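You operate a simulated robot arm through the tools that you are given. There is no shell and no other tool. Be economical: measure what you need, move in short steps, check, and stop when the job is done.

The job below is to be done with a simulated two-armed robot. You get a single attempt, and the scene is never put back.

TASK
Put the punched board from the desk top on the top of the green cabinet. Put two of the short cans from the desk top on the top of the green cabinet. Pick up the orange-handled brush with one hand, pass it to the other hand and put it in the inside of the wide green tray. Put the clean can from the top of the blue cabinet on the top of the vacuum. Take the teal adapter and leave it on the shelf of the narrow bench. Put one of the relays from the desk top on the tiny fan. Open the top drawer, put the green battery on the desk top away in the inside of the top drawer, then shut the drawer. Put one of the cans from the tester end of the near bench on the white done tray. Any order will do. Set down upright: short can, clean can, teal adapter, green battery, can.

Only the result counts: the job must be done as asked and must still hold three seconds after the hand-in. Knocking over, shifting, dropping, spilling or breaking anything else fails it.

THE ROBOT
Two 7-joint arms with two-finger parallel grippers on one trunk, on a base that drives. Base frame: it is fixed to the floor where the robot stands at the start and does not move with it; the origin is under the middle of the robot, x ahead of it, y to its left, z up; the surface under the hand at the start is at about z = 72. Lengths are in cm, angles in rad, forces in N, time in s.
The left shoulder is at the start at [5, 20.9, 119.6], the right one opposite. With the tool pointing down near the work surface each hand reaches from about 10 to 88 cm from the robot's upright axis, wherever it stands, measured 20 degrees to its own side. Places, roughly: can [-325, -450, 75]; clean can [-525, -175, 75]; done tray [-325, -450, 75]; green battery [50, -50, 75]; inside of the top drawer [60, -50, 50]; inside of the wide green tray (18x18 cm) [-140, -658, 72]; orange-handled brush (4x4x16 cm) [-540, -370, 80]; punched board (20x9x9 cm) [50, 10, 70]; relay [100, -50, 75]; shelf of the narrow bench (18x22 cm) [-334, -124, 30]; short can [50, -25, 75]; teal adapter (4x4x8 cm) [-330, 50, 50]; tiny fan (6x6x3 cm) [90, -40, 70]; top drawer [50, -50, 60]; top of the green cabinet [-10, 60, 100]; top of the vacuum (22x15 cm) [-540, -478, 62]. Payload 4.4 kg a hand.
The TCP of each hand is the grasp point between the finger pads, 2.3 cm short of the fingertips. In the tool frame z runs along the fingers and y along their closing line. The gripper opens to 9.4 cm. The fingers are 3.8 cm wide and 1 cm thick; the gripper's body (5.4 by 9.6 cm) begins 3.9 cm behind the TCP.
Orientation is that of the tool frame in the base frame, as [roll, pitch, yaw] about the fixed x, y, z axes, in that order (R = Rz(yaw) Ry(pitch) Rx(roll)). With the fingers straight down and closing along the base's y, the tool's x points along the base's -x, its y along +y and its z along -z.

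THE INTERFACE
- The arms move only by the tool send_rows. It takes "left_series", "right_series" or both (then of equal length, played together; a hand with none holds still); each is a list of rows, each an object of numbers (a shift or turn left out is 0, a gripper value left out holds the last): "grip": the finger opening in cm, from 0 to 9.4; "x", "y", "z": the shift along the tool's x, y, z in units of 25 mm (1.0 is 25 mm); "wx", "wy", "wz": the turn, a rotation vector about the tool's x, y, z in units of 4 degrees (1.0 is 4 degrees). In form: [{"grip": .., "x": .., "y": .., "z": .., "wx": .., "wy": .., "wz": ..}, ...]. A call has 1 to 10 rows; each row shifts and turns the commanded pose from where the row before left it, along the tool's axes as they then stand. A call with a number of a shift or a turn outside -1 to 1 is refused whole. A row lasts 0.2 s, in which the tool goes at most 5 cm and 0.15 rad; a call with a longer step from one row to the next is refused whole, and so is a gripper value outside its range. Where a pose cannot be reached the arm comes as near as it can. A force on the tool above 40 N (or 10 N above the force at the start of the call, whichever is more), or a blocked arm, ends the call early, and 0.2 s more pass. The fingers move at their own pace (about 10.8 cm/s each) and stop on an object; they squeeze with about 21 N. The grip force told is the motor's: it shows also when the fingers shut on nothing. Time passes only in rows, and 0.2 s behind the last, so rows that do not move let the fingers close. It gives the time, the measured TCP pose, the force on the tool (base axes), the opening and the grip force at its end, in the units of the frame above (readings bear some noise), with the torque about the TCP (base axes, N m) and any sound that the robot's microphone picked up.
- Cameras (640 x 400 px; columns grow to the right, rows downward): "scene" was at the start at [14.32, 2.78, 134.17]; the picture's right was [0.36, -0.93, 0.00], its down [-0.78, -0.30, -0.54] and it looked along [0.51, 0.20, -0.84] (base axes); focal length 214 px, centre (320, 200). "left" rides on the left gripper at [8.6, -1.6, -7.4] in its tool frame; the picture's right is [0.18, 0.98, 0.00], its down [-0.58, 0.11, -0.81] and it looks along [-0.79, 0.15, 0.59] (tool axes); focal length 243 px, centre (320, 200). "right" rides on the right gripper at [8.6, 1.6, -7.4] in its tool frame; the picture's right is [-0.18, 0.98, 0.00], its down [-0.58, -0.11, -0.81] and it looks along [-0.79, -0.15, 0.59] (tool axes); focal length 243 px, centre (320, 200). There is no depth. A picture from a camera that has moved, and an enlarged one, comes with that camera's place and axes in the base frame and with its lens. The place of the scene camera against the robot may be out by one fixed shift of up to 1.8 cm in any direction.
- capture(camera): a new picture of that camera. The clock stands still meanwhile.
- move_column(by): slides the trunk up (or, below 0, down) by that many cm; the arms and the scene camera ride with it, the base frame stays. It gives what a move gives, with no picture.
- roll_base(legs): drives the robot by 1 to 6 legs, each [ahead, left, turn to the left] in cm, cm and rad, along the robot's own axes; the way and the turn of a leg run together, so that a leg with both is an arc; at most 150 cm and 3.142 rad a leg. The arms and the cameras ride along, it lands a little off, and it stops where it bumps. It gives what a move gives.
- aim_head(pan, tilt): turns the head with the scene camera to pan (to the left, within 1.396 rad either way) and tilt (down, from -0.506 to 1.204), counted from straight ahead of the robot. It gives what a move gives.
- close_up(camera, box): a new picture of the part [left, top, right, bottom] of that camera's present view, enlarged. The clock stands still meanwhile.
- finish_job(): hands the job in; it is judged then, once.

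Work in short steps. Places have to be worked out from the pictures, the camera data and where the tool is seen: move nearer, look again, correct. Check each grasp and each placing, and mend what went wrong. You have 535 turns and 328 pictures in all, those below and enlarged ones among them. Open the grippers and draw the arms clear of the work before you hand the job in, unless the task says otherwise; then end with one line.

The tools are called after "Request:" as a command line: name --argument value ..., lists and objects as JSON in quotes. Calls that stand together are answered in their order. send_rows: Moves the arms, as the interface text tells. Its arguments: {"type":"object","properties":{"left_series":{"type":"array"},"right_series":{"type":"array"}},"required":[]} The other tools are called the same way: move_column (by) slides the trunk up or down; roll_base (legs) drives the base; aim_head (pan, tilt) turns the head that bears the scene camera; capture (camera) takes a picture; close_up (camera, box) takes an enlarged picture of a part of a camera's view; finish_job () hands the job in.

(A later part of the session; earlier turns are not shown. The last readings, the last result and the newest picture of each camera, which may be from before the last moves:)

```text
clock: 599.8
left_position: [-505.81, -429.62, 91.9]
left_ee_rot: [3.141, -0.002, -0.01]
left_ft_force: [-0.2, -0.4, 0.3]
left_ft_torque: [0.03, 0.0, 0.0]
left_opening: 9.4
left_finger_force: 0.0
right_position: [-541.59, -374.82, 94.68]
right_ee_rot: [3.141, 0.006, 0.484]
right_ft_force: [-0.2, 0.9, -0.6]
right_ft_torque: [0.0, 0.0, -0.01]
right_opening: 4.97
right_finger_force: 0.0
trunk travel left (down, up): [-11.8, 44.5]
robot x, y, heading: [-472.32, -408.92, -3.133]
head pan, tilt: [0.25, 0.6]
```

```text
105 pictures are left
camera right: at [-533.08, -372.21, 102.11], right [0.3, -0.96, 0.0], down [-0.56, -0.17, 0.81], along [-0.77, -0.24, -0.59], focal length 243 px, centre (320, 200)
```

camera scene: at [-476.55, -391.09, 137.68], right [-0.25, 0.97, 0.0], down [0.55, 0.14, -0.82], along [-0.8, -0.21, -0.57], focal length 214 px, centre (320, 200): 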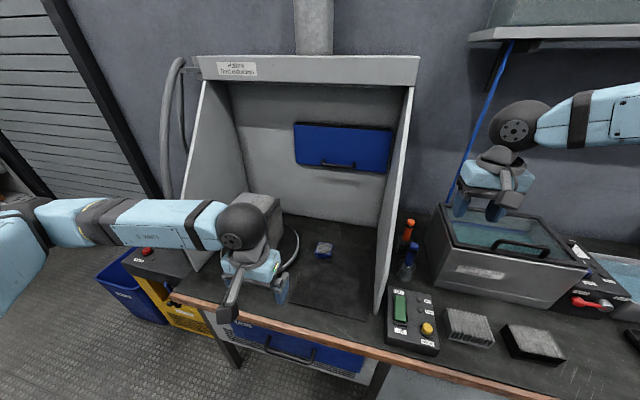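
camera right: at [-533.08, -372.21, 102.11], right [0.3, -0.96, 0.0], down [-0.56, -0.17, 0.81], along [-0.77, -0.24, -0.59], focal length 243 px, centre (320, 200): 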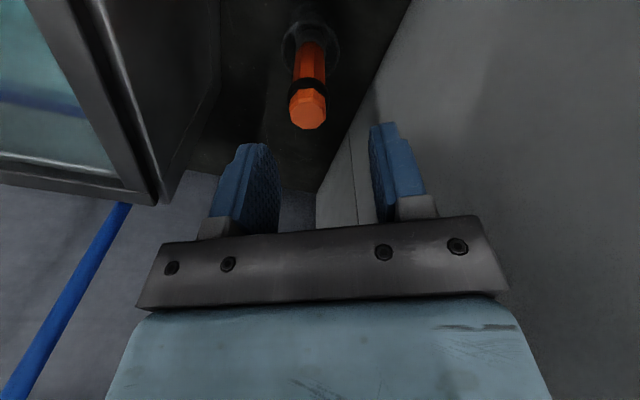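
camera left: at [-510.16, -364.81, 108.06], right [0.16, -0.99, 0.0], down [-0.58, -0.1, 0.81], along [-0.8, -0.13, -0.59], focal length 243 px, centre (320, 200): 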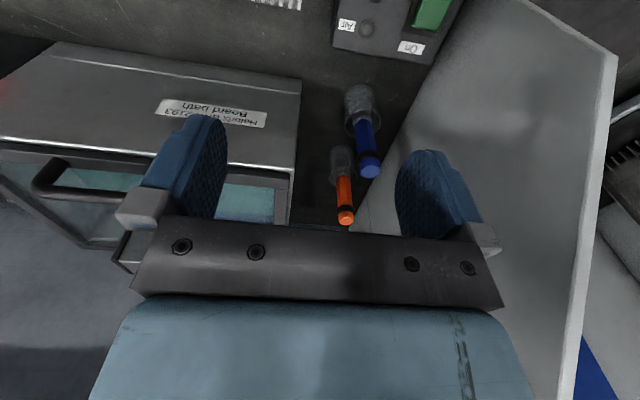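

Nearly aligned (1 cm short). Nudge, then lower with the trunk to keep the reach.

Request:
send_rows --right_series '[{"y": -0.35, "x": -0.15}, {}]'

Request:
move_column --by -6.5

Request:
capture --camera "right"

```text
clock: 600.4
left_position: [-505.81, -429.65, 91.88]
left_ee_rot: [-3.141, -0.001, -0.011]
left_ft_force: [-0.9, 0.1, -0.4]
left_ft_torque: [-0.02, -0.02, 0.0]
left_opening: 9.41
left_finger_force: 0.2
right_position: [-541.48, -374.93, 94.65]
right_ee_rot: [3.141, 0.006, 0.484]
right_ft_force: [0.4, -0.2, 0.3]
right_ft_torque: [-0.02, -0.03, -0.02]
right_opening: 5.0
right_finger_force: 0.0
right hand out of reach, approached as far as the arm can: row 1
trunk travel left (down, up): [-11.8, 44.5]
robot x, y, heading: [-472.54, -409.01, -3.133]
head pan, tilt: [0.25, 0.6]
```

```text
clock: 601.4
left_position: [-505.68, -429.74, 85.49]
left_ee_rot: [-3.14, 0.0, -0.011]
left_ft_force: [-0.8, -0.4, 0.5]
left_ft_torque: [0.01, -0.01, -0.02]
left_opening: 9.4
left_finger_force: 0.0
right_position: [-541.62, -374.97, 88.55]
right_ee_rot: [-3.141, 0.009, 0.486]
right_ft_force: [-1.5, 1.6, 15.9]
right_ft_torque: [0.31, 0.37, -0.03]
right_opening: 5.07
right_finger_force: 0.9
trunk travel left (down, up): [-5.3, 51.0]
robot x, y, heading: [-472.76, -409.08, -3.135]
head pan, tilt: [0.25, 0.6]
```

```text
104 pictures are left
camera right: at [-533.03, -372.27, 95.88], right [0.29, -0.96, 0.0], down [-0.56, -0.17, 0.81], along [-0.78, -0.24, -0.58], focal length 243 px, centre (320, 200)
```

right: 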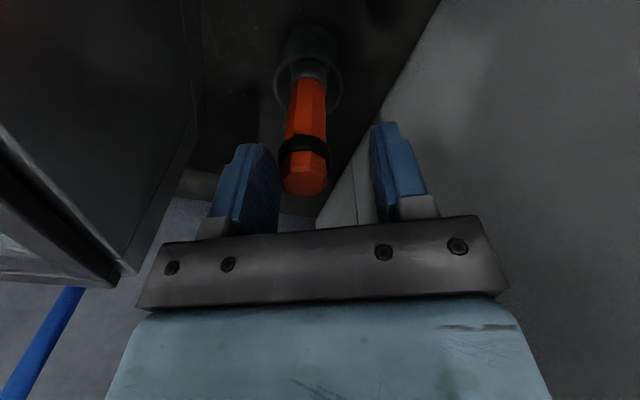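

A finger is touching the brush's top edge. Raise 2 cm, open wider, and shift the base 1 cm right/forward.

Request:
move_column --by 2.5

Request:
send_rows --right_series '[{"grip": 6.6}, {}]'

Request:
roll_base --legs '[[0.5, -1.1, 0]]'

Request:
capture --camera "right"

```text
clock: 602.1
left_position: [-505.91, -429.71, 87.76]
left_ee_rot: [-3.141, -0.001, -0.011]
left_ft_force: [-0.9, 0.5, 0.5]
left_ft_torque: [-0.04, 0.01, 0.04]
left_opening: 9.42
left_finger_force: 0.1
right_position: [-541.58, -374.97, 90.67]
right_ee_rot: [-3.14, 0.003, 0.485]
right_ft_force: [-0.5, 0.1, 0.0]
right_ft_torque: [0.01, 0.02, -0.01]
right_opening: 4.99
right_finger_force: 0.0
trunk travel left (down, up): [-7.8, 48.5]
robot x, y, heading: [-472.9, -408.93, -3.137]
head pan, tilt: [0.25, 0.6]
```

```text
clock: 602.7
left_position: [-505.78, -429.61, 87.8]
left_ee_rot: [-3.141, 0.0, -0.008]
left_ft_force: [0.2, 0.2, 1.4]
left_ft_torque: [0.02, 0.01, 0.05]
left_opening: 9.38
left_finger_force: 0.1
right_position: [-541.51, -374.92, 90.68]
right_ee_rot: [3.141, 0.006, 0.486]
right_ft_force: [0.7, 1.5, -1.0]
right_ft_torque: [-0.01, 0.0, 0.04]
right_opening: 6.61
right_finger_force: 0.1
trunk travel left (down, up): [-7.8, 48.5]
robot x, y, heading: [-472.68, -408.86, -3.131]
head pan, tilt: [0.25, 0.6]
```

```text
clock: 603.5
left_position: [-505.67, -428.73, 87.91]
left_ee_rot: [3.141, -0.003, -0.007]
left_ft_force: [-0.4, 0.6, 0.0]
left_ft_torque: [-0.02, 0.0, 0.04]
left_opening: 9.4
left_finger_force: 0.0
right_position: [-541.74, -374.13, 90.64]
right_ee_rot: [-3.141, 0.005, 0.488]
right_ft_force: [0.2, 0.2, -0.3]
right_ft_torque: [0.04, -0.03, 0.01]
right_opening: 6.59
right_finger_force: 0.0
trunk travel left (down, up): [-7.8, 48.5]
robot x, y, heading: [-472.8, -408.19, -3.131]
head pan, tilt: [0.25, 0.6]
```

```text
103 pictures are left
camera right: at [-533.26, -371.44, 98.08], right [0.3, -0.95, 0.0], down [-0.56, -0.17, 0.81], along [-0.77, -0.24, -0.59], focal length 243 px, centre (320, 200)
```

right: 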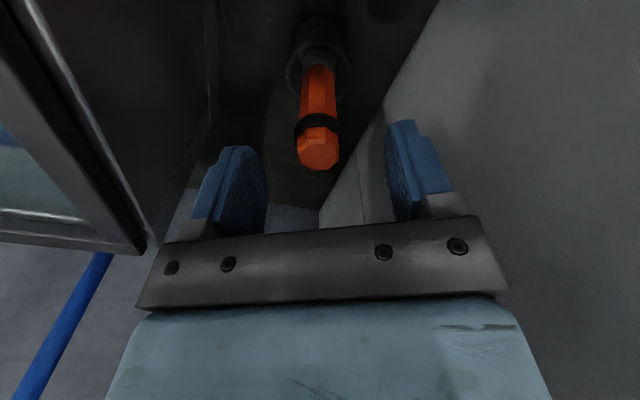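

Centred now. Lower 5.5 cm with the trunk and check the force.

Request:
move_column --by -5.5

Request:
send_rows --right_series '[{"grip": 0}, {}, {}, {}]'

Request:
capture --camera "right"

```text
clock: 604.5
left_position: [-505.85, -428.9, 82.4]
left_ee_rot: [3.14, -0.003, -0.005]
left_ft_force: [0.5, 1.4, 0.3]
left_ft_torque: [0.0, 0.03, -0.01]
left_opening: 9.4
left_finger_force: 0.0
right_position: [-541.56, -374.18, 85.15]
right_ee_rot: [-3.141, 0.007, 0.488]
right_ft_force: [0.2, 0.0, 0.6]
right_ft_torque: [-0.01, -0.03, 0.0]
right_opening: 6.61
right_finger_force: 0.0
trunk travel left (down, up): [-2.3, 54.0]
robot x, y, heading: [-473.03, -407.64, -3.124]
head pan, tilt: [0.25, 0.6]
```

```text
clock: 605.5
left_position: [-505.79, -428.8, 82.5]
left_ee_rot: [-3.141, 0.0, -0.008]
left_ft_force: [0.9, -0.3, 0.5]
left_ft_torque: [0.0, -0.02, -0.02]
left_opening: 9.4
left_finger_force: 0.1
right_position: [-541.68, -374.19, 85.2]
right_ee_rot: [3.141, 0.006, 0.487]
right_ft_force: [-0.8, 0.7, -0.4]
right_ft_torque: [0.03, 0.01, 0.0]
right_opening: 3.01
right_finger_force: 20.9
trunk travel left (down, up): [-2.3, 54.0]
robot x, y, heading: [-472.83, -407.85, -3.13]
head pan, tilt: [0.25, 0.6]
```

```text
102 pictures are left
camera right: at [-533.26, -371.46, 92.6], right [0.3, -0.95, 0.0], down [-0.56, -0.17, 0.81], along [-0.77, -0.24, -0.59], focal length 243 px, centre (320, 200)
```

right: 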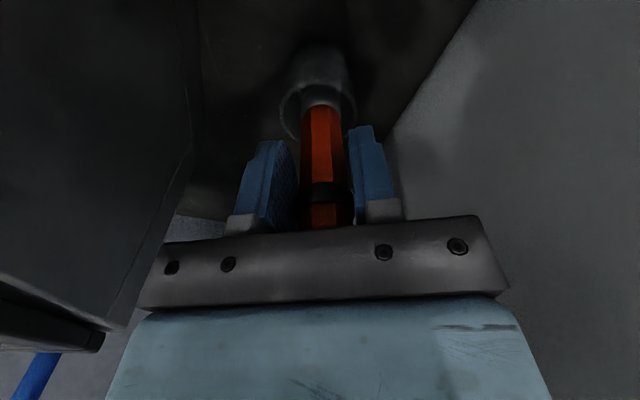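

Brush handle gripped (3 cm). Lift 20 cm with the trunk and check.

Request:
move_column --by 20

Request:
capture --camera "scene"

```text
clock: 607.6
left_position: [-505.84, -428.78, 102.29]
left_ee_rot: [3.141, -0.003, -0.007]
left_ft_force: [-0.8, -0.1, 0.2]
left_ft_torque: [0.02, -0.02, 0.0]
left_opening: 9.4
left_finger_force: 0.1
right_position: [-541.66, -374.16, 105.1]
right_ee_rot: [3.141, 0.007, 0.488]
right_ft_force: [0.0, 0.9, -0.5]
right_ft_torque: [0.0, 0.0, -0.02]
right_opening: 3.02
right_finger_force: 21.4
trunk travel left (down, up): [-22.3, 34.0]
robot x, y, heading: [-472.72, -407.97, -3.133]
head pan, tilt: [0.25, 0.6]
```

```text
101 pictures are left
camera scene: at [-487.08, -409.98, 132.18], right [-0.26, 0.97, 0.0], down [0.55, 0.14, -0.82], along [-0.8, -0.21, -0.57], focal length 214 px, centre (320, 200)
```

scene: 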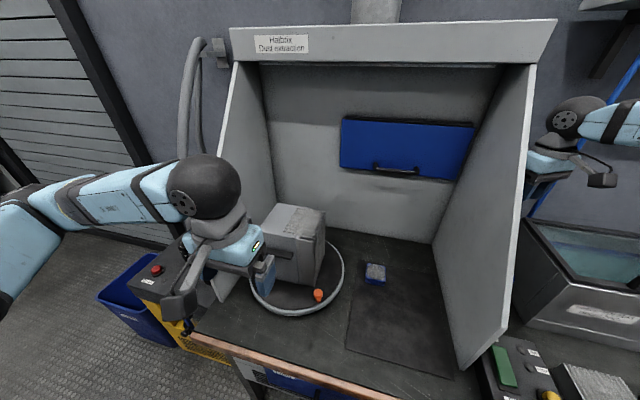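

Back away 45 cm and view.

Request:
roll_base --legs '[[-45, 0, 0]]'

Request:
aim_head --pan -0.2 --tilt 0.6

Request:
capture --camera "scene"

Request:
capture --camera "right"

```text
clock: 610.3
left_position: [-460.93, -428.48, 102.45]
left_ee_rot: [3.141, -0.002, 0.002]
left_ft_force: [0.9, -0.3, -0.1]
left_ft_torque: [0.03, -0.01, 0.0]
left_opening: 9.38
left_finger_force: 0.0
right_position: [-497.3, -374.23, 105.24]
right_ee_rot: [-3.141, 0.005, 0.5]
right_ft_force: [-1.1, 0.2, -0.9]
right_ft_torque: [-0.01, -0.02, -0.03]
right_opening: 2.99
right_finger_force: 21.1
trunk travel left (down, up): [-22.3, 34.0]
robot x, y, heading: [-428.1, -407.24, -3.117]
head pan, tilt: [0.25, 0.6]
```

```text
clock: 611.2
left_position: [-460.86, -428.42, 102.36]
left_ee_rot: [-3.141, -0.003, 0.004]
left_ft_force: [0.4, 0.0, -0.6]
left_ft_torque: [-0.02, 0.04, 0.01]
left_opening: 9.39
left_finger_force: 0.0
right_position: [-497.33, -374.34, 105.1]
right_ee_rot: [-3.141, 0.007, 0.5]
right_ft_force: [0.6, -0.1, -1.3]
right_ft_torque: [-0.03, -0.01, 0.0]
right_opening: 3.01
right_finger_force: 21.0
trunk travel left (down, up): [-22.3, 34.0]
robot x, y, heading: [-427.69, -407.11, -3.122]
head pan, tilt: [-0.201, 0.6]
```

```text
100 pictures are left
camera scene: at [-442.58, -405.53, 132.19], right [0.18, 0.98, 0.0], down [0.56, -0.1, -0.83], along [-0.81, 0.15, -0.56], focal length 214 px, centre (320, 200)
```

scene: 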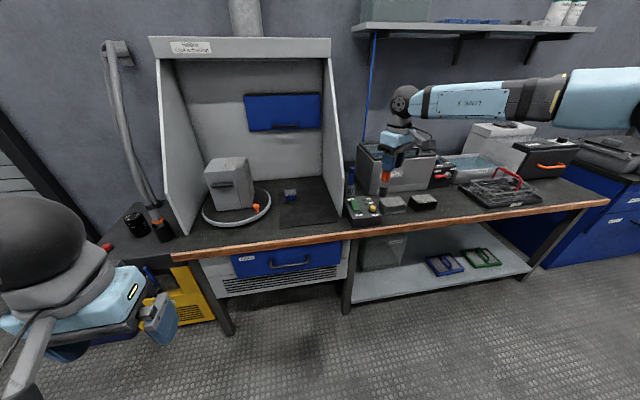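

```text
99 pictures are left
camera right: at [-489.04, -371.45, 112.59], right [0.31, -0.95, 0.0], down [-0.56, -0.18, 0.81], along [-0.77, -0.25, -0.59], focal length 243 px, centre (320, 200)
```

right: 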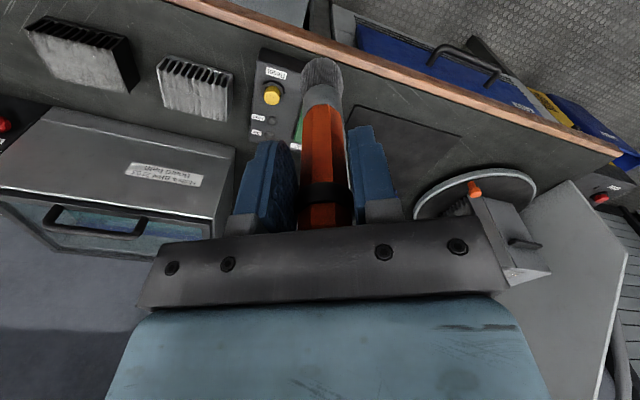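

The brush is held cleanly. For the pass: right hand turns to point forward (brush horizontal), left hand rolls to point inward. I back 12 cm and start the rotations.

Request:
roll_base --legs '[[-12, 0, 0]]'

Request:
send_rows --right_series '[{"wz": 1}, {"wz": 1}, {"wz": 1}, {"wz": 1}, {"wz": 1}, {"wz": 1}, {"wz": 1}, {"wy": -1}, {"wy": -1}, {"wy": -1}]' --left_series '[{"wx": 1}, {"wx": 1}, {"wx": 1}, {"wx": 1}, {"wx": 1}, {"wx": 1}, {"wx": 1}, {"wx": 1}, {"wx": 1}, {"wx": 1}]'

Request:
send_rows --right_series '[{"wy": -1}, {"wy": -1}, {"wy": -1}, {"wy": -1}, {"wy": -1}, {"wy": -1}, {"wy": -1}, {"wy": -1}, {"wy": -1}, {"wy": -1}]' --left_series '[{"wx": 1}, {"wx": 1}, {"wx": 1}, {"wx": 1}, {"wx": 1}, {"wx": 1}, {"wx": 1}, {"wx": 1}, {"wx": 1}, {"wx": 1}]'

Request:
send_rows --right_series '[{"wy": -1}, {"wy": -1}, {"wy": -1}, {"wy": -1}, {"wy": -1}, {"wy": -1}]' --left_series '[{"wx": 1}, {"wx": 1}, {"wx": 0.5}, {}, {}, {}]'

Request:
aim_head --pan 0 --tilt 0.7

Request:
capture --camera "scene"

```text
clock: 612.5
left_position: [-448.97, -428.16, 102.43]
left_ee_rot: [3.141, -0.002, 0.001]
left_ft_force: [0.5, 0.8, 0.3]
left_ft_torque: [0.03, 0.01, 0.01]
left_opening: 9.39
left_finger_force: 0.0
right_position: [-485.23, -373.78, 105.23]
right_ee_rot: [3.141, 0.007, 0.496]
right_ft_force: [0.8, -1.2, -1.1]
right_ft_torque: [0.02, 0.03, 0.01]
right_opening: 3.03
right_finger_force: 21.1
trunk travel left (down, up): [-22.3, 34.0]
robot x, y, heading: [-416.14, -406.93, -3.124]
head pan, tilt: [-0.201, 0.6]
```

```text
clock: 614.7
left_position: [-449.74, -428.14, 102.46]
left_ee_rot: [-2.441, -0.002, 0.001]
left_ft_force: [0.8, 0.0, -0.2]
left_ft_torque: [-0.01, 0.0, -0.01]
left_opening: 9.4
left_finger_force: 0.1
left hand out of reach, approached as far as the arm can: row 3, 5
right_position: [-485.32, -373.74, 105.18]
right_ee_rot: [3.136, 0.215, 0.006]
right_ft_force: [-1.1, 0.5, -0.9]
right_ft_torque: [0.04, -0.01, 0.01]
right_opening: 3.02
right_finger_force: 21.3
trunk travel left (down, up): [-22.3, 34.0]
robot x, y, heading: [-416.0, -406.96, -3.124]
head pan, tilt: [-0.201, 0.6]
```

```text
clock: 616.9
left_position: [-449.77, -427.94, 102.51]
left_ee_rot: [-1.744, -0.002, 0.001]
left_ft_force: [-0.3, -0.4, 0.5]
left_ft_torque: [0.0, -0.02, -0.01]
left_opening: 9.36
left_finger_force: 0.0
right_position: [-485.25, -373.86, 105.22]
right_ee_rot: [3.137, 0.915, 0.005]
right_ft_force: [-0.2, 0.8, -1.2]
right_ft_torque: [-0.02, -0.01, 0.02]
right_opening: 3.02
right_finger_force: 21.5
trunk travel left (down, up): [-22.3, 34.0]
robot x, y, heading: [-416.21, -407.03, -3.127]
head pan, tilt: [-0.201, 0.6]
```

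```text
clock: 618.3
left_position: [-449.61, -428.03, 102.5]
left_ee_rot: [-1.569, 0.0, 0.004]
left_ft_force: [0.2, -0.5, 0.5]
left_ft_torque: [0.01, 0.0, 0.0]
left_opening: 9.39
left_finger_force: 0.1
right_position: [-485.74, -374.85, 109.38]
right_ee_rot: [-3.141, 1.305, 0.003]
right_ft_force: [-0.5, -1.1, -0.7]
right_ft_torque: [0.02, -0.07, -0.01]
right_opening: 3.02
right_finger_force: 20.5
right hand out of reach, approached as far as the arm can: row 5, 6
trunk travel left (down, up): [-22.3, 34.0]
robot x, y, heading: [-416.21, -407.03, -3.127]
head pan, tilt: [-0.201, 0.6]
```

```text
clock: 619.0
left_position: [-449.64, -428.16, 102.48]
left_ee_rot: [-1.571, -0.001, 0.001]
left_ft_force: [0.1, 0.1, 0.5]
left_ft_torque: [0.0, 0.0, -0.02]
left_opening: 9.37
left_finger_force: 0.1
right_position: [-485.79, -374.92, 109.26]
right_ee_rot: [3.135, 1.302, -0.003]
right_ft_force: [0.3, -0.3, -0.7]
right_ft_torque: [-0.02, -0.06, 0.01]
right_opening: 2.99
right_finger_force: 21.1
trunk travel left (down, up): [-22.3, 34.0]
robot x, y, heading: [-416.26, -407.18, -3.125]
head pan, tilt: [0.0, 0.7]
```

```text
98 pictures are left
camera scene: at [-430.36, -406.99, 131.32], right [-0.02, 1.0, 0.0], down [0.64, 0.01, -0.77], along [-0.77, -0.01, -0.64], focal length 214 px, centre (320, 200)
```

scene: 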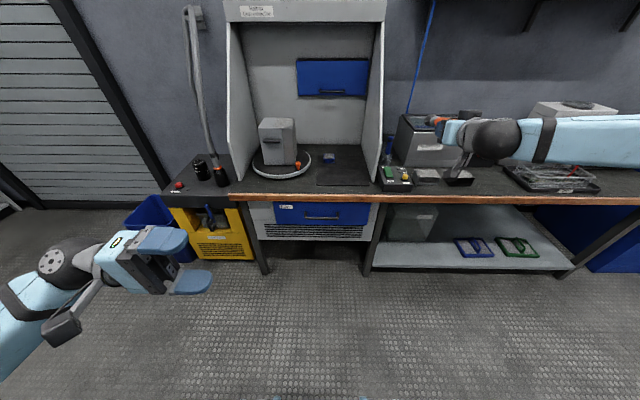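

Both orientations are reached. Bring the right hand (brush) in front of the body so the left can reach it.

Request:
send_rows --right_series '[{"z": -0.9, "x": 0.24, "y": 0.73}, {"z": -0.9, "x": 0.24, "y": 0.73}, {"z": -0.9, "x": 0.24, "y": 0.73}, {"z": -0.9, "x": 0.24, "y": 0.73}, {"z": -0.9, "x": 0.24, "y": 0.73}, {"z": -0.9, "x": 0.24, "y": 0.73}, {"z": -0.9, "x": 0.24, "y": 0.73}, {"z": -0.9, "x": 0.24, "y": 0.73}, {"z": -0.9, "x": 0.24, "y": 0.73}, {"z": -0.9, "x": 0.24, "y": 0.73}]' --left_series '[{"wz": -1}, {"wz": -1}, {"wz": -1}, {"wz": -0.75}, {}, {}, {}, {}, {}, {}]'

Request:
capture --camera "scene"

```text
clock: 621.2
left_position: [-449.72, -427.98, 102.49]
left_ee_rot: [-1.571, -0.267, 0.0]
left_ft_force: [-0.2, 0.1, 0.2]
left_ft_torque: [0.02, -0.02, 0.01]
left_opening: 9.41
left_finger_force: 0.0
right_position: [-463.02, -392.91, 110.06]
right_ee_rot: [3.128, 1.33, -0.004]
right_ft_force: [-0.2, -0.2, -0.8]
right_ft_torque: [0.01, -0.06, 0.03]
right_opening: 3.02
right_finger_force: 21.8
right hand out of reach, approached as far as the arm can: row 1, 10
trunk travel left (down, up): [-22.3, 34.0]
robot x, y, heading: [-416.21, -407.06, -3.122]
head pan, tilt: [0.0, 0.7]
```

```text
97 pictures are left
camera scene: at [-430.45, -406.97, 131.31], right [-0.02, 1.0, 0.0], down [0.64, 0.01, -0.76], along [-0.76, -0.01, -0.64], focal length 214 px, centre (320, 200)
```

scene: 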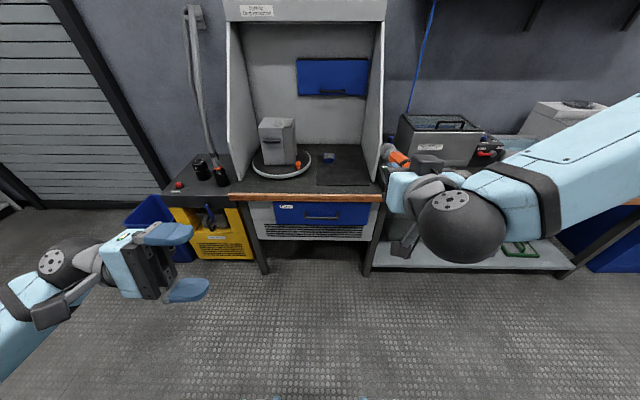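

Request:
close_up --camera "scene" --box '[360, 120, 460, 210]'

```text
4.44 times, centred on (410, 165) of scene
camera zoom: at [-430.45, -406.97, 131.31], right [-0.02, 1.0, 0.0], down [0.64, 0.01, -0.76], along [-0.76, -0.01, -0.64], focal length 953 px, centre (-80, 356)
```

zoom: 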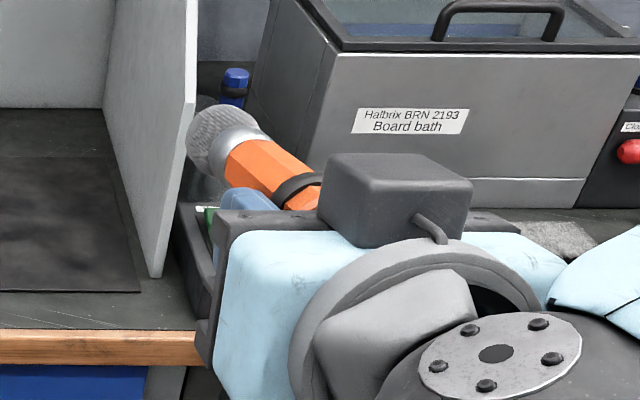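

The brush has an orange handle, silver ferrule and round bristle head. I bring the left hand to a pre-grasp 11 cm to the side of the ferrule end.

Request:
send_rows --left_series '[{"x": -0.76, "y": -0.44, "z": 0.92}, {"x": -0.76, "y": -0.44, "z": 0.92}, {"x": -0.76, "y": -0.44, "z": 0.92}, {"x": -0.76, "y": -0.44, "z": 0.92}, {"x": -0.76, "y": -0.44, "z": 0.92}, {"x": -0.76, "y": -0.44, "z": 0.92}, {"x": -0.76, "y": -0.44, "z": 0.92}, {"x": -0.76, "y": -0.44, "z": 0.92}, {"x": -0.76, "y": -0.44, "z": 0.92}, {"x": -0.76, "y": -0.44, "z": 0.92}]'

Request:
capture --camera "left"

Request:
capture --camera "scene"

```text
clock: 623.4
left_position: [-470.98, -405.14, 108.31]
left_ee_rot: [-1.571, -0.264, 0.0]
left_ft_force: [0.4, -0.3, 0.1]
left_ft_torque: [0.01, 0.0, -0.01]
left_opening: 9.39
left_finger_force: 0.0
right_position: [-463.08, -392.89, 110.13]
right_ee_rot: [3.128, 1.328, -0.003]
right_ft_force: [0.0, 0.6, 0.5]
right_ft_torque: [0.0, -0.07, 0.03]
right_opening: 2.99
right_finger_force: 21.4
trunk travel left (down, up): [-22.3, 34.0]
robot x, y, heading: [-416.41, -406.91, -3.122]
head pan, tilt: [0.0, 0.7]
```

```text
95 pictures are left
camera left: at [-463.06, -412.58, 112.08], right [0.43, 0.0, -0.9], down [-0.53, -0.81, -0.26], along [-0.73, 0.59, -0.35], focal length 243 px, centre (320, 200)
```

left: 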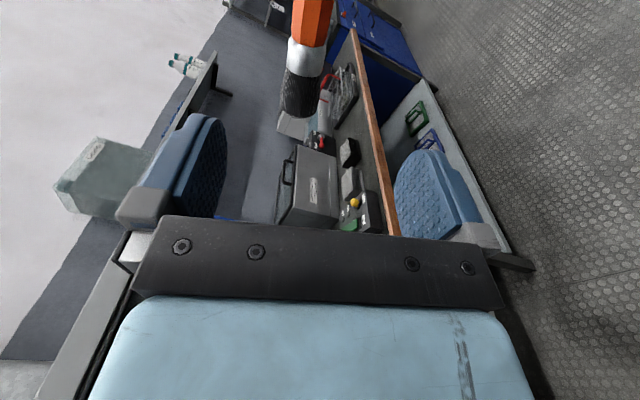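

```text
94 pictures are left
camera scene: at [-430.39, -406.93, 131.31], right [-0.02, 1.0, 0.0], down [0.64, 0.01, -0.76], along [-0.76, -0.01, -0.64], focal length 214 px, centre (320, 200)
```

scene: 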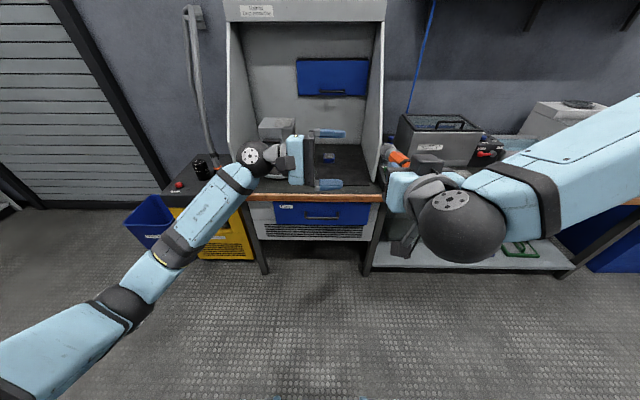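

Ferrule at (−471.2, −392.9, 109.4). Raise 1 cm and advance 12 cm, then look.

Request:
send_rows --left_series '[{"y": -0.4, "z": 0.5}, {"z": 0.8}, {"z": 0.8}, {"z": 0.8}, {"z": 0.8}, {"z": 0.8}, {"z": 0.35}, {}]'

Request:
capture --camera "left"

Request:
close_up --camera "scene" --box '[330, 110, 470, 220]'

```text
clock: 625.2
left_position: [-471.12, -392.95, 109.15]
left_ee_rot: [-1.569, -0.263, -0.002]
left_ft_force: [-0.6, 0.5, 0.7]
left_ft_torque: [0.01, 0.0, -0.01]
left_opening: 9.41
left_finger_force: 0.0
right_position: [-463.01, -393.03, 110.15]
right_ee_rot: [3.13, 1.332, -0.001]
right_ft_force: [0.3, 0.4, -0.8]
right_ft_torque: [-0.01, -0.05, 0.0]
right_opening: 3.03
right_finger_force: 21.4
trunk travel left (down, up): [-22.3, 34.0]
robot x, y, heading: [-416.4, -406.64, -3.132]
head pan, tilt: [0.0, 0.7]
```

```text
93 pictures are left
camera left: at [-463.19, -400.48, 112.95], right [0.43, 0.0, -0.9], down [-0.53, -0.81, -0.26], along [-0.73, 0.59, -0.35], focal length 243 px, centre (320, 200)
```

left: 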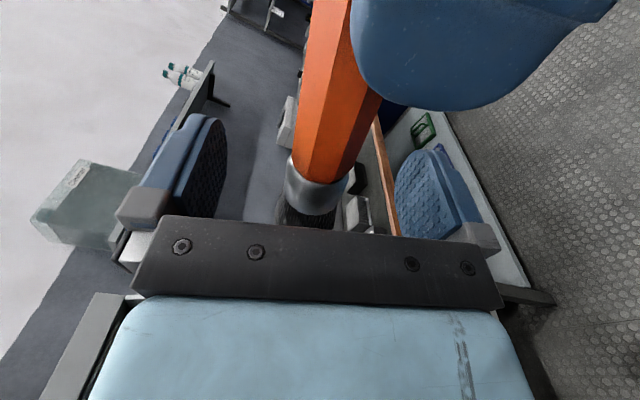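

```text
3.64 times, centred on (400, 165) of scene
camera zoom: at [-430.35, -407.01, 131.32], right [-0.02, 1.0, 0.0], down [0.64, 0.01, -0.76], along [-0.76, -0.01, -0.64], focal length 780 px, centre (29, 327)
```

zoom: 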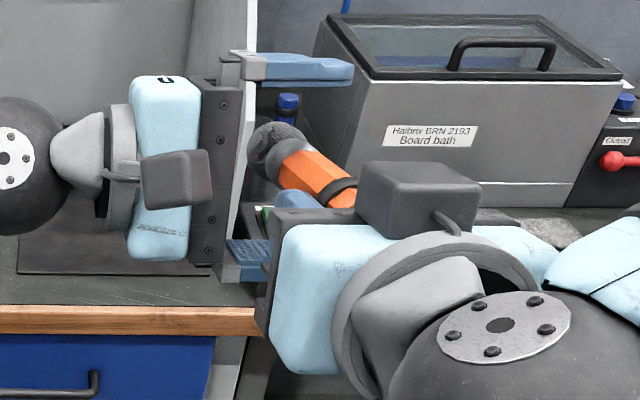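

The brush is between the left fingers. Close the left hand.

Request:
send_rows --left_series '[{"grip": 0}, {}, {}, {}]'

Request:
close_up --camera "scene" --box '[330, 110, 470, 220]'

```text
clock: 626.2
left_position: [-471.23, -393.08, 109.33]
left_ee_rot: [-1.569, -0.263, 0.002]
left_ft_force: [-4.0, -0.3, 6.7]
left_ft_torque: [0.04, -0.13, 0.0]
left_opening: 2.64
left_finger_force: 21.0
right_position: [-463.08, -393.04, 110.11]
right_ee_rot: [3.133, 1.328, 0.001]
right_ft_force: [4.3, -0.5, -7.0]
right_ft_torque: [-0.05, -0.47, 0.01]
right_opening: 3.0
right_finger_force: 21.2
trunk travel left (down, up): [-22.3, 34.0]
robot x, y, heading: [-416.09, -406.77, -3.128]
head pan, tilt: [0.0, 0.7]
```

```text
3.64 times, centred on (400, 165) of scene
camera zoom: at [-430.35, -407.01, 131.32], right [-0.02, 1.0, 0.0], down [0.64, 0.01, -0.76], along [-0.76, -0.01, -0.64], focal length 780 px, centre (29, 327)
```

zoom: 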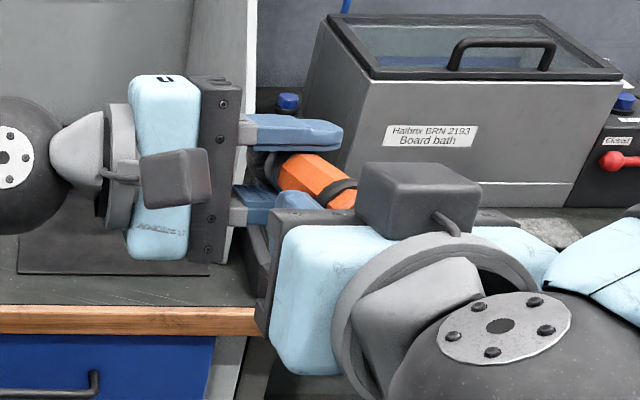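

Left grips the brush (2.6 cm). Release with the right hand and back it off.

Request:
send_rows --right_series '[{"grip": 6.5}, {}, {"z": -0.5}, {"z": -0.8}, {"z": -0.8}, {"z": -0.8}]'

Request:
capture --camera "scene"

```text
clock: 627.6
left_position: [-471.24, -393.06, 109.25]
left_ee_rot: [-1.568, -0.264, 0.001]
left_ft_force: [1.2, -5.3, 1.7]
left_ft_torque: [0.11, -0.08, -0.41]
left_opening: 2.64
left_finger_force: 21.2
right_position: [-461.91, -394.74, 112.11]
right_ee_rot: [3.13, 1.331, -0.005]
right_ft_force: [-2.0, 4.4, -1.6]
right_ft_torque: [0.01, -0.01, -0.02]
right_opening: 6.61
right_finger_force: 1.2
right hand out of reach, approached as far as the arm can: row 3, 4, 5, 6
trunk travel left (down, up): [-22.3, 34.0]
robot x, y, heading: [-416.02, -406.89, -3.119]
head pan, tilt: [0.0, 0.7]
```

```text
90 pictures are left
camera scene: at [-430.37, -407.01, 131.32], right [-0.02, 1.0, 0.0], down [0.64, 0.01, -0.76], along [-0.76, -0.01, -0.64], focal length 214 px, centre (320, 200)
```

scene: 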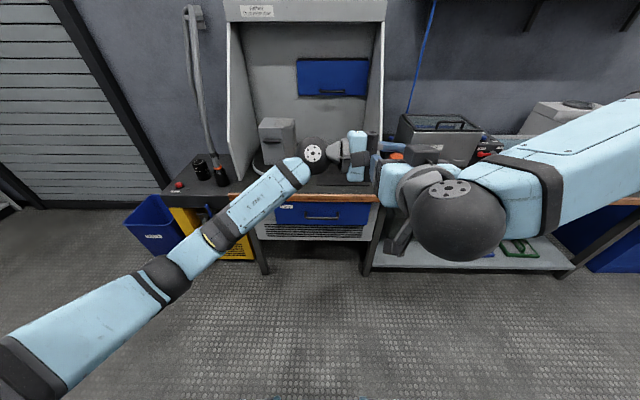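

Right can't retreat (folded), so I re-centre it and instead carry the brush forward with the left hand out of the right fingers.

Request:
send_rows --right_series '[{"y": -0.35}, {"y": -0.35}, {}, {}, {}, {}, {}]' --left_series '[{}, {}, {"x": -0.5}, {"x": -0.8}, {"x": -0.9}, {"x": -0.9}, {"x": -0.9}]'

Request:
capture --camera "scene"

```text
clock: 629.2
left_position: [-480.81, -392.99, 106.47]
left_ee_rot: [-1.572, -0.263, 0.001]
left_ft_force: [0.4, -0.2, -0.6]
left_ft_torque: [0.0, 0.01, -0.02]
left_opening: 2.65
left_finger_force: 21.4
right_position: [-462.74, -393.28, 112.24]
right_ee_rot: [3.131, 1.331, -0.004]
right_ft_force: [0.6, 0.1, 0.2]
right_ft_torque: [0.01, -0.02, 0.0]
right_opening: 6.5
right_finger_force: 0.1
right hand out of reach, approached as far as the arm can: row 1, 2
trunk travel left (down, up): [-22.3, 34.0]
robot x, y, heading: [-416.14, -407.08, -3.123]
head pan, tilt: [0.0, 0.7]
```

```text
89 pictures are left
camera scene: at [-430.39, -406.99, 131.32], right [-0.02, 1.0, 0.0], down [0.64, 0.01, -0.76], along [-0.76, -0.01, -0.64], focal length 214 px, centre (320, 200)
```

scene: 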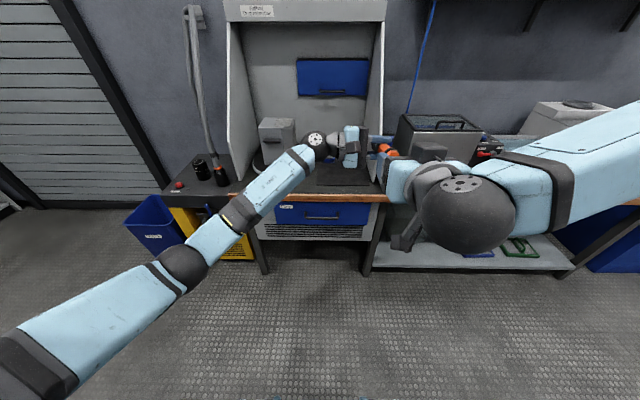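

The left holds the brush alone. Move it left, and return both hands to pointing down.

Request:
send_rows --left_series '[{"z": -0.9}, {"z": -0.9}, {"z": -0.9}, {"z": -0.9}, {"z": -0.9}, {"z": -0.9}, {"wx": -1}, {"wx": -1}, {"wx": -1}, {"wx": -1}]' --right_series '[{}, {}, {"wy": 1, "y": -0.5}, {"wy": 1, "y": -0.5}, {"wy": 1, "y": -0.5}, {"wy": 1, "y": -0.5}, {"wy": 1, "y": -0.5}, {"wy": 1, "y": -0.5}, {"wy": 1, "y": -0.5}, {"wy": 1, "y": -0.5}]'

Request:
send_rows --left_series '[{"wx": -1}, {"wx": -1}, {"wx": -1}, {"wx": -1}, {"wx": -1}, {"wx": -1}, {"wx": -1}, {"wx": -1}, {"wx": -1}, {"wx": -1}]' --right_series '[{"wy": 1, "y": -0.5}, {"wy": 1, "y": -0.5}, {"wy": 1, "y": -0.5}, {"wy": 1, "y": -0.5}, {"wy": 1, "y": -0.5}, {"wy": 1}, {"wy": 1}, {"wy": 1}, {"wy": 1}, {"wy": 1}]'

Request:
send_rows --left_series '[{"wx": -1}, {"wx": -1}, {"wx": -1}, {"wx": -1}, {"wx": -1}, {"wx": -1}, {"wx": -1}, {"wx": -1}, {"wx": -0.5}]' --right_series '[{"wy": 1}, {}, {}, {}, {}, {}, {}, {}, {}]'

Request:
capture --camera "left"

```text
clock: 631.4
left_position: [-480.85, -406.31, 106.63]
left_ee_rot: [-1.852, -0.265, 0.001]
left_ft_force: [0.3, -0.5, 0.0]
left_ft_torque: [0.03, 0.03, 0.02]
left_opening: 2.64
left_finger_force: 21.4
right_position: [-463.16, -383.44, 112.22]
right_ee_rot: [3.139, 0.771, 0.005]
right_ft_force: [-1.0, 0.4, -0.5]
right_ft_torque: [0.01, 0.0, 0.01]
right_opening: 6.5
right_finger_force: 0.1
right hand out of reach, approached as far as the arm can: row 3
trunk travel left (down, up): [-22.3, 34.0]
robot x, y, heading: [-416.15, -406.89, -3.125]
head pan, tilt: [0.0, 0.7]
```

```text
clock: 633.6
left_position: [-480.93, -406.48, 106.47]
left_ee_rot: [-2.549, -0.262, 0.002]
left_ft_force: [-0.4, -0.8, 0.0]
left_ft_torque: [0.05, 0.02, 0.01]
left_opening: 2.64
left_finger_force: 20.7
right_position: [-463.2, -377.31, 112.23]
right_ee_rot: [3.138, 0.073, 0.009]
right_ft_force: [-0.5, -0.6, -0.2]
right_ft_torque: [-0.01, -0.01, 0.01]
right_opening: 6.51
right_finger_force: 0.1
trunk travel left (down, up): [-22.3, 34.0]
robot x, y, heading: [-416.59, -406.84, -3.126]
head pan, tilt: [0.0, 0.7]
```

```text
clock: 635.6
left_position: [-480.94, -406.54, 106.49]
left_ee_rot: [3.139, -0.263, 0.001]
left_ft_force: [-0.6, -0.4, -0.5]
left_ft_torque: [-0.03, 0.0, -0.03]
left_opening: 2.63
left_finger_force: 21.5
right_position: [-463.23, -377.28, 112.11]
right_ee_rot: [3.141, 0.002, 0.009]
right_ft_force: [-0.4, 0.0, -0.1]
right_ft_torque: [0.01, 0.02, -0.01]
right_opening: 6.51
right_finger_force: 0.0
trunk travel left (down, up): [-22.3, 34.0]
robot x, y, heading: [-416.0, -406.71, -3.125]
head pan, tilt: [0.0, 0.7]
```

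```text
88 pictures are left
camera left: at [-474.42, -404.85, 115.91], right [0.18, -0.98, 0.05], down [-0.77, -0.11, 0.63], along [-0.61, -0.15, -0.78], focal length 243 px, centre (320, 200)
```

left: 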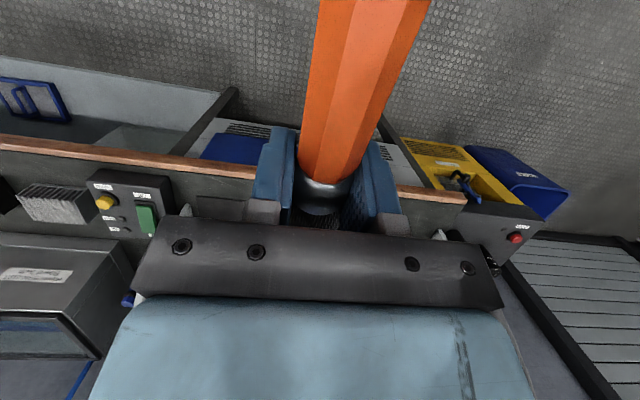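

Level the brush (wy −3.75), raise the trunk 25 cm, and turn to face the near bench (+x).

Request:
send_rows --left_series '[{"wy": -1, "x": 0.8}, {"wy": -1, "x": 0.8}, {"wy": -1, "x": 0.8}, {"wy": -0.75, "x": 0.8}]'

Request:
move_column --by 25

Request:
roll_base --legs '[[0, 0, 3.12]]'

Request:
aim_head --pan -0.3 --tilt 0.6

Request:
capture --camera "scene"

```text
clock: 636.6
left_position: [-472.91, -406.58, 107.8]
left_ee_rot: [-3.14, -0.002, 0.002]
left_ft_force: [0.7, -0.2, -0.3]
left_ft_torque: [0.06, 0.03, -0.03]
left_opening: 2.62
left_finger_force: 21.3
right_position: [-463.23, -377.34, 112.25]
right_ee_rot: [3.139, 0.005, 0.009]
right_ft_force: [-0.5, 0.1, -1.0]
right_ft_torque: [0.0, 0.01, 0.0]
right_opening: 6.51
right_finger_force: 0.0
trunk travel left (down, up): [-22.3, 34.0]
robot x, y, heading: [-416.44, -407.11, -3.127]
head pan, tilt: [0.0, 0.7]
```

```text
clock: 639.2
left_position: [-472.96, -406.41, 132.81]
left_ee_rot: [-3.141, -0.003, 0.001]
left_ft_force: [0.1, 0.3, 0.1]
left_ft_torque: [-0.01, 0.0, 0.0]
left_opening: 2.65
left_finger_force: 21.3
right_position: [-463.25, -377.32, 137.24]
right_ee_rot: [3.14, 0.005, 0.009]
right_ft_force: [0.2, 0.4, -0.8]
right_ft_torque: [-0.02, -0.01, -0.01]
right_opening: 6.51
right_finger_force: 0.0
trunk travel left (down, up): [-47.4, 9.0]
robot x, y, heading: [-415.85, -406.98, -3.125]
head pan, tilt: [0.0, 0.7]
```

```text
clock: 647.0
left_position: [-359.48, -406.15, 132.84]
left_ee_rot: [-3.141, -0.001, -3.117]
left_ft_force: [0.0, -0.9, 0.1]
left_ft_torque: [-0.01, -0.02, 0.0]
left_opening: 2.6
left_finger_force: 21.5
right_position: [-368.49, -435.44, 137.09]
right_ee_rot: [3.14, 0.005, -3.111]
right_ft_force: [0.9, -0.6, -0.5]
right_ft_torque: [0.0, -0.01, 0.01]
right_opening: 6.5
right_finger_force: 0.1
trunk travel left (down, up): [-47.4, 9.0]
robot x, y, heading: [-416.01, -407.18, 0.046]
head pan, tilt: [0.0, 0.7]
```

```text
clock: 647.8
left_position: [-359.43, -406.33, 132.75]
left_ee_rot: [-3.141, -0.001, -3.117]
left_ft_force: [0.4, -0.2, -0.8]
left_ft_torque: [0.0, -0.02, 0.02]
left_opening: 2.58
left_finger_force: 21.2
right_position: [-368.37, -435.56, 137.17]
right_ee_rot: [3.138, 0.005, -3.111]
right_ft_force: [-1.0, 0.2, 0.8]
right_ft_torque: [0.02, -0.02, 0.0]
right_opening: 6.52
right_finger_force: 0.0
trunk travel left (down, up): [-47.4, 9.0]
robot x, y, heading: [-416.36, -406.92, 0.039]
head pan, tilt: [-0.3, 0.6]
```

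```text
87 pictures are left
camera scene: at [-399.83, -408.71, 157.18], right [-0.26, -0.97, 0.0], down [-0.55, 0.14, -0.82], along [0.8, -0.21, -0.57], focal length 214 px, centre (320, 200)
```

scene: 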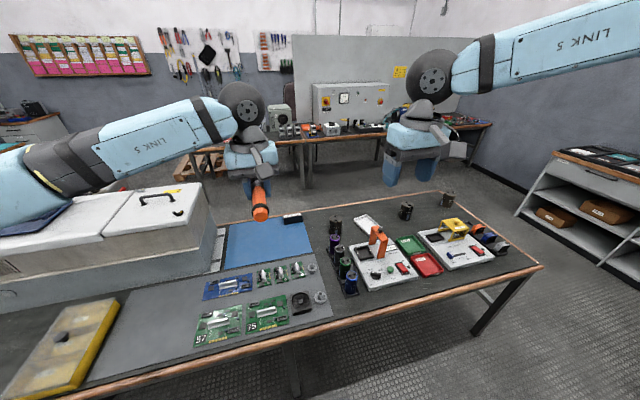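

Request:
close_up --camera "scene" --box '[310, 180, 520, 310]'

```text
3.05 times, centred on (415, 245) of scene
camera zoom: at [-399.83, -408.71, 157.18], right [-0.26, -0.97, 0.0], down [-0.55, 0.14, -0.82], along [0.8, -0.21, -0.57], focal length 654 px, centre (30, 63)
```

zoom: 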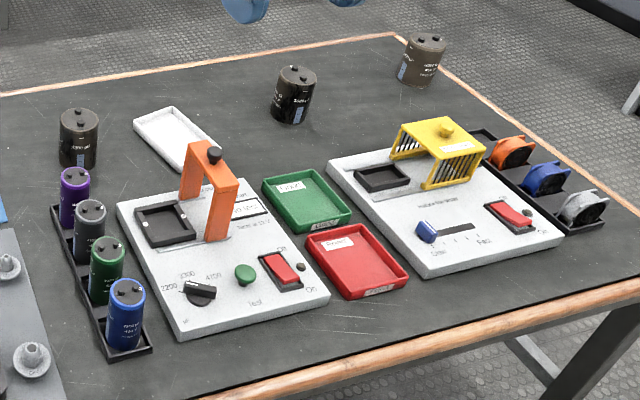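

The white done tray is at ≈(−317, −459); cans stand at (−318, −440) and (−317, −483). I'll take the latter with the right hand. Raise and shift the left hand away first, then position the base.

Request:
send_rows --left_series '[{"z": -1, "y": 0.8}, {"z": -1, "y": 0.8}, {"z": -1, "y": 0.8}, {"z": -1, "y": 0.8}, {"z": -1, "y": 0.8}, {"z": -1, "y": 0.8}, {"x": 0.8}, {"x": 0.8}, {"x": 0.8}]' --right_series '[{"grip": 9.4}, {"y": -0.6}, {"y": -0.6}, {"y": -0.6}, {"y": -0.6}, {}, {}, {}, {}]'

Request:
roll_base --legs '[[0, 0, -0.042], [10, -46, 0]]'

Request:
capture --camera "right"

Request:
capture --camera "scene"

```text
clock: 649.8
left_position: [-365.67, -394.2, 147.95]
left_ee_rot: [-3.141, -0.001, -3.117]
left_ft_force: [0.2, 0.3, -0.7]
left_ft_torque: [0.01, -0.03, 0.0]
left_opening: 2.61
left_finger_force: 21.0
right_position: [-368.3, -441.28, 137.23]
right_ee_rot: [3.139, 0.006, -3.11]
right_ft_force: [-0.6, 0.6, 0.9]
right_ft_torque: [0.0, 0.02, 0.02]
right_opening: 9.37
right_finger_force: 0.0
trunk travel left (down, up): [-47.4, 9.0]
robot x, y, heading: [-416.1, -406.86, 0.04]
head pan, tilt: [-0.3, 0.6]
```

```text
clock: 654.8
left_position: [-355.39, -443.08, 147.91]
left_ee_rot: [-3.14, -0.002, 3.123]
left_ft_force: [-0.3, 0.4, -1.4]
left_ft_torque: [-0.04, -0.06, 0.0]
left_opening: 2.63
left_finger_force: 20.9
right_position: [-359.95, -490.11, 137.28]
right_ee_rot: [3.14, 0.006, 3.131]
right_ft_force: [0.1, -0.2, 0.4]
right_ft_torque: [0.01, 0.0, -0.01]
right_opening: 9.39
right_finger_force: 0.1
trunk travel left (down, up): [-47.4, 9.0]
robot x, y, heading: [-406.17, -453.65, -0.001]
head pan, tilt: [-0.3, 0.6]
```

```text
85 pictures are left
camera right: at [-368.69, -488.26, 144.63], right [0.2, 0.98, 0.0], down [0.58, -0.12, 0.81], along [0.79, -0.16, -0.59], focal length 243 px, centre (320, 200)
```

right: 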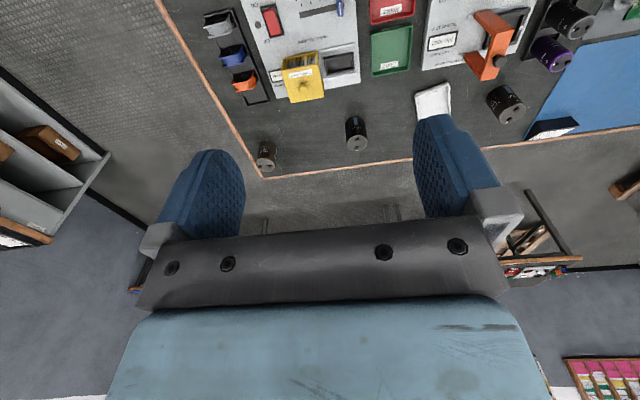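

```text
84 pictures are left
camera scene: at [-390.06, -455.97, 157.19], right [-0.3, -0.95, 0.0], down [-0.54, 0.17, -0.83], along [0.79, -0.25, -0.56], focal length 214 px, centre (320, 200)
```

scene: 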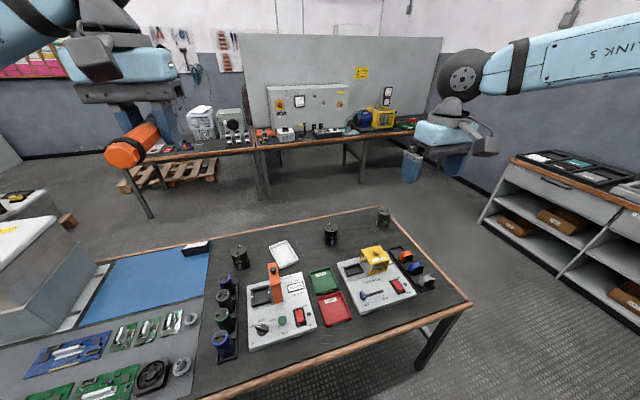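

Can at (−315, −486.5), near the bench's far edge. Forward 14 cm, trunk down 28, and tilt the right hand 20° for reach.

Request:
roll_base --legs '[[14, 0, 0]]'

Request:
move_column --by -28

Request:
send_rows --right_series '[{"x": -0.9}, {"x": -0.9}, {"x": -0.9}, {"x": -0.9}, {"x": -0.9}, {"x": -0.9}, {"x": -0.9}, {"x": -0.9}, {"x": -0.9}]'

Request:
capture --camera "right"

```text
clock: 656.1
left_position: [-341.55, -443.15, 147.95]
left_ee_rot: [3.141, -0.002, 3.12]
left_ft_force: [0.0, -0.4, -0.6]
left_ft_torque: [0.01, -0.03, -0.03]
left_opening: 2.61
left_finger_force: 21.3
right_position: [-346.18, -490.13, 137.38]
right_ee_rot: [3.141, 0.006, 3.128]
right_ft_force: [0.0, 0.2, -0.1]
right_ft_torque: [-0.02, 0.03, -0.01]
right_opening: 9.4
right_finger_force: 0.1
trunk travel left (down, up): [-47.4, 9.0]
robot x, y, heading: [-391.99, -453.56, -0.007]
head pan, tilt: [-0.3, 0.6]
```

```text
clock: 658.9
left_position: [-341.38, -443.18, 119.95]
left_ee_rot: [-3.141, -0.003, 3.122]
left_ft_force: [1.1, 0.7, -0.7]
left_ft_torque: [-0.01, -0.01, -0.01]
left_opening: 2.62
left_finger_force: 21.1
right_position: [-346.05, -490.2, 109.28]
right_ee_rot: [3.14, 0.006, 3.129]
right_ft_force: [0.7, 0.4, 0.3]
right_ft_torque: [0.03, 0.03, -0.02]
right_opening: 9.37
right_finger_force: 0.1
trunk travel left (down, up): [-19.3, 37.0]
robot x, y, heading: [-392.8, -453.8, -0.002]
head pan, tilt: [-0.3, 0.6]
```

```text
clock: 660.9
left_position: [-341.23, -443.08, 119.96]
left_ee_rot: [-3.137, 0.0, 3.119]
left_ft_force: [0.2, 0.0, -0.2]
left_ft_torque: [-0.03, 0.01, 0.02]
left_opening: 2.59
left_finger_force: 21.1
right_position: [-325.73, -490.35, 109.29]
right_ee_rot: [3.139, 0.004, 3.129]
right_ft_force: [-0.2, 0.6, -0.6]
right_ft_torque: [0.0, -0.01, -0.01]
right_opening: 9.41
right_finger_force: 0.0
trunk travel left (down, up): [-19.3, 37.0]
robot x, y, heading: [-392.04, -453.51, -0.005]
head pan, tilt: [-0.3, 0.6]
```

```text
83 pictures are left
camera right: at [-334.37, -488.61, 116.67], right [0.2, 0.98, 0.0], down [0.58, -0.12, 0.81], along [0.79, -0.16, -0.59], focal length 243 px, centre (320, 200)
```

right: 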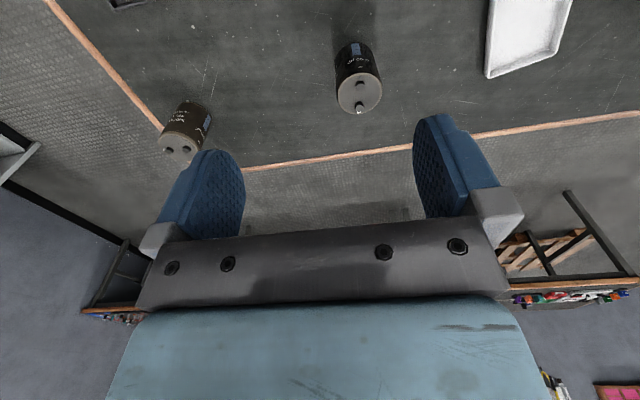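

Can centre (−314.5, −486.9), base z≈74.8. Base forward 4 cm, then the arm above the can.

Request:
roll_base --legs '[[4.5, 0, 0]]'

Request:
send_rows --right_series '[{"x": -0.7, "y": 0.35}, {"x": -0.7, "y": 0.35}, {"x": -0.7, "y": 0.35}, {"x": -0.5, "y": 0.3}, {"z": 0.8}, {"z": 0.8}, {"z": 0.8}, {"z": 0.8}, {"z": 0.8}]'

Request:
capture --camera "right"

```text
clock: 661.8
left_position: [-336.9, -443.21, 119.78]
left_ee_rot: [-3.14, -0.004, 3.119]
left_ft_force: [-0.2, -0.5, -1.4]
left_ft_torque: [-0.03, 0.0, -0.01]
left_opening: 2.6
left_finger_force: 20.8
right_position: [-321.3, -490.55, 109.39]
right_ee_rot: [3.14, 0.003, 3.129]
right_ft_force: [-0.8, -0.9, -0.1]
right_ft_torque: [0.02, 0.02, 0.02]
right_opening: 9.37
right_finger_force: 0.0
trunk travel left (down, up): [-19.3, 37.0]
robot x, y, heading: [-387.86, -453.77, -0.004]
head pan, tilt: [-0.3, 0.6]
```

```text
clock: 663.8
left_position: [-336.89, -443.27, 119.91]
left_ee_rot: [-3.141, -0.001, 3.122]
left_ft_force: [-0.3, 0.0, 0.1]
left_ft_torque: [0.01, -0.02, -0.03]
left_opening: 2.61
left_finger_force: 21.2
right_position: [-314.57, -487.19, 99.24]
right_ee_rot: [3.141, 0.003, 3.127]
right_ft_force: [-0.6, -0.1, 0.3]
right_ft_torque: [0.0, -0.01, 0.0]
right_opening: 9.42
right_finger_force: 0.1
trunk travel left (down, up): [-19.3, 37.0]
robot x, y, heading: [-387.86, -453.53, -0.002]
head pan, tilt: [-0.3, 0.6]
```

```text
82 pictures are left
camera right: at [-323.3, -485.37, 106.64], right [0.2, 0.98, 0.0], down [0.58, -0.12, 0.81], along [0.79, -0.16, -0.59], focal length 243 px, centre (320, 200)
```

right: 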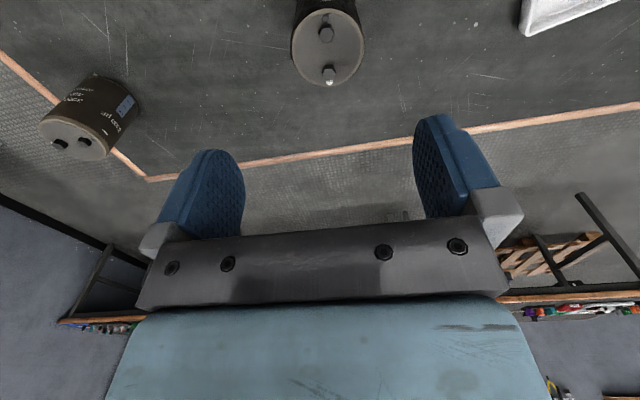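

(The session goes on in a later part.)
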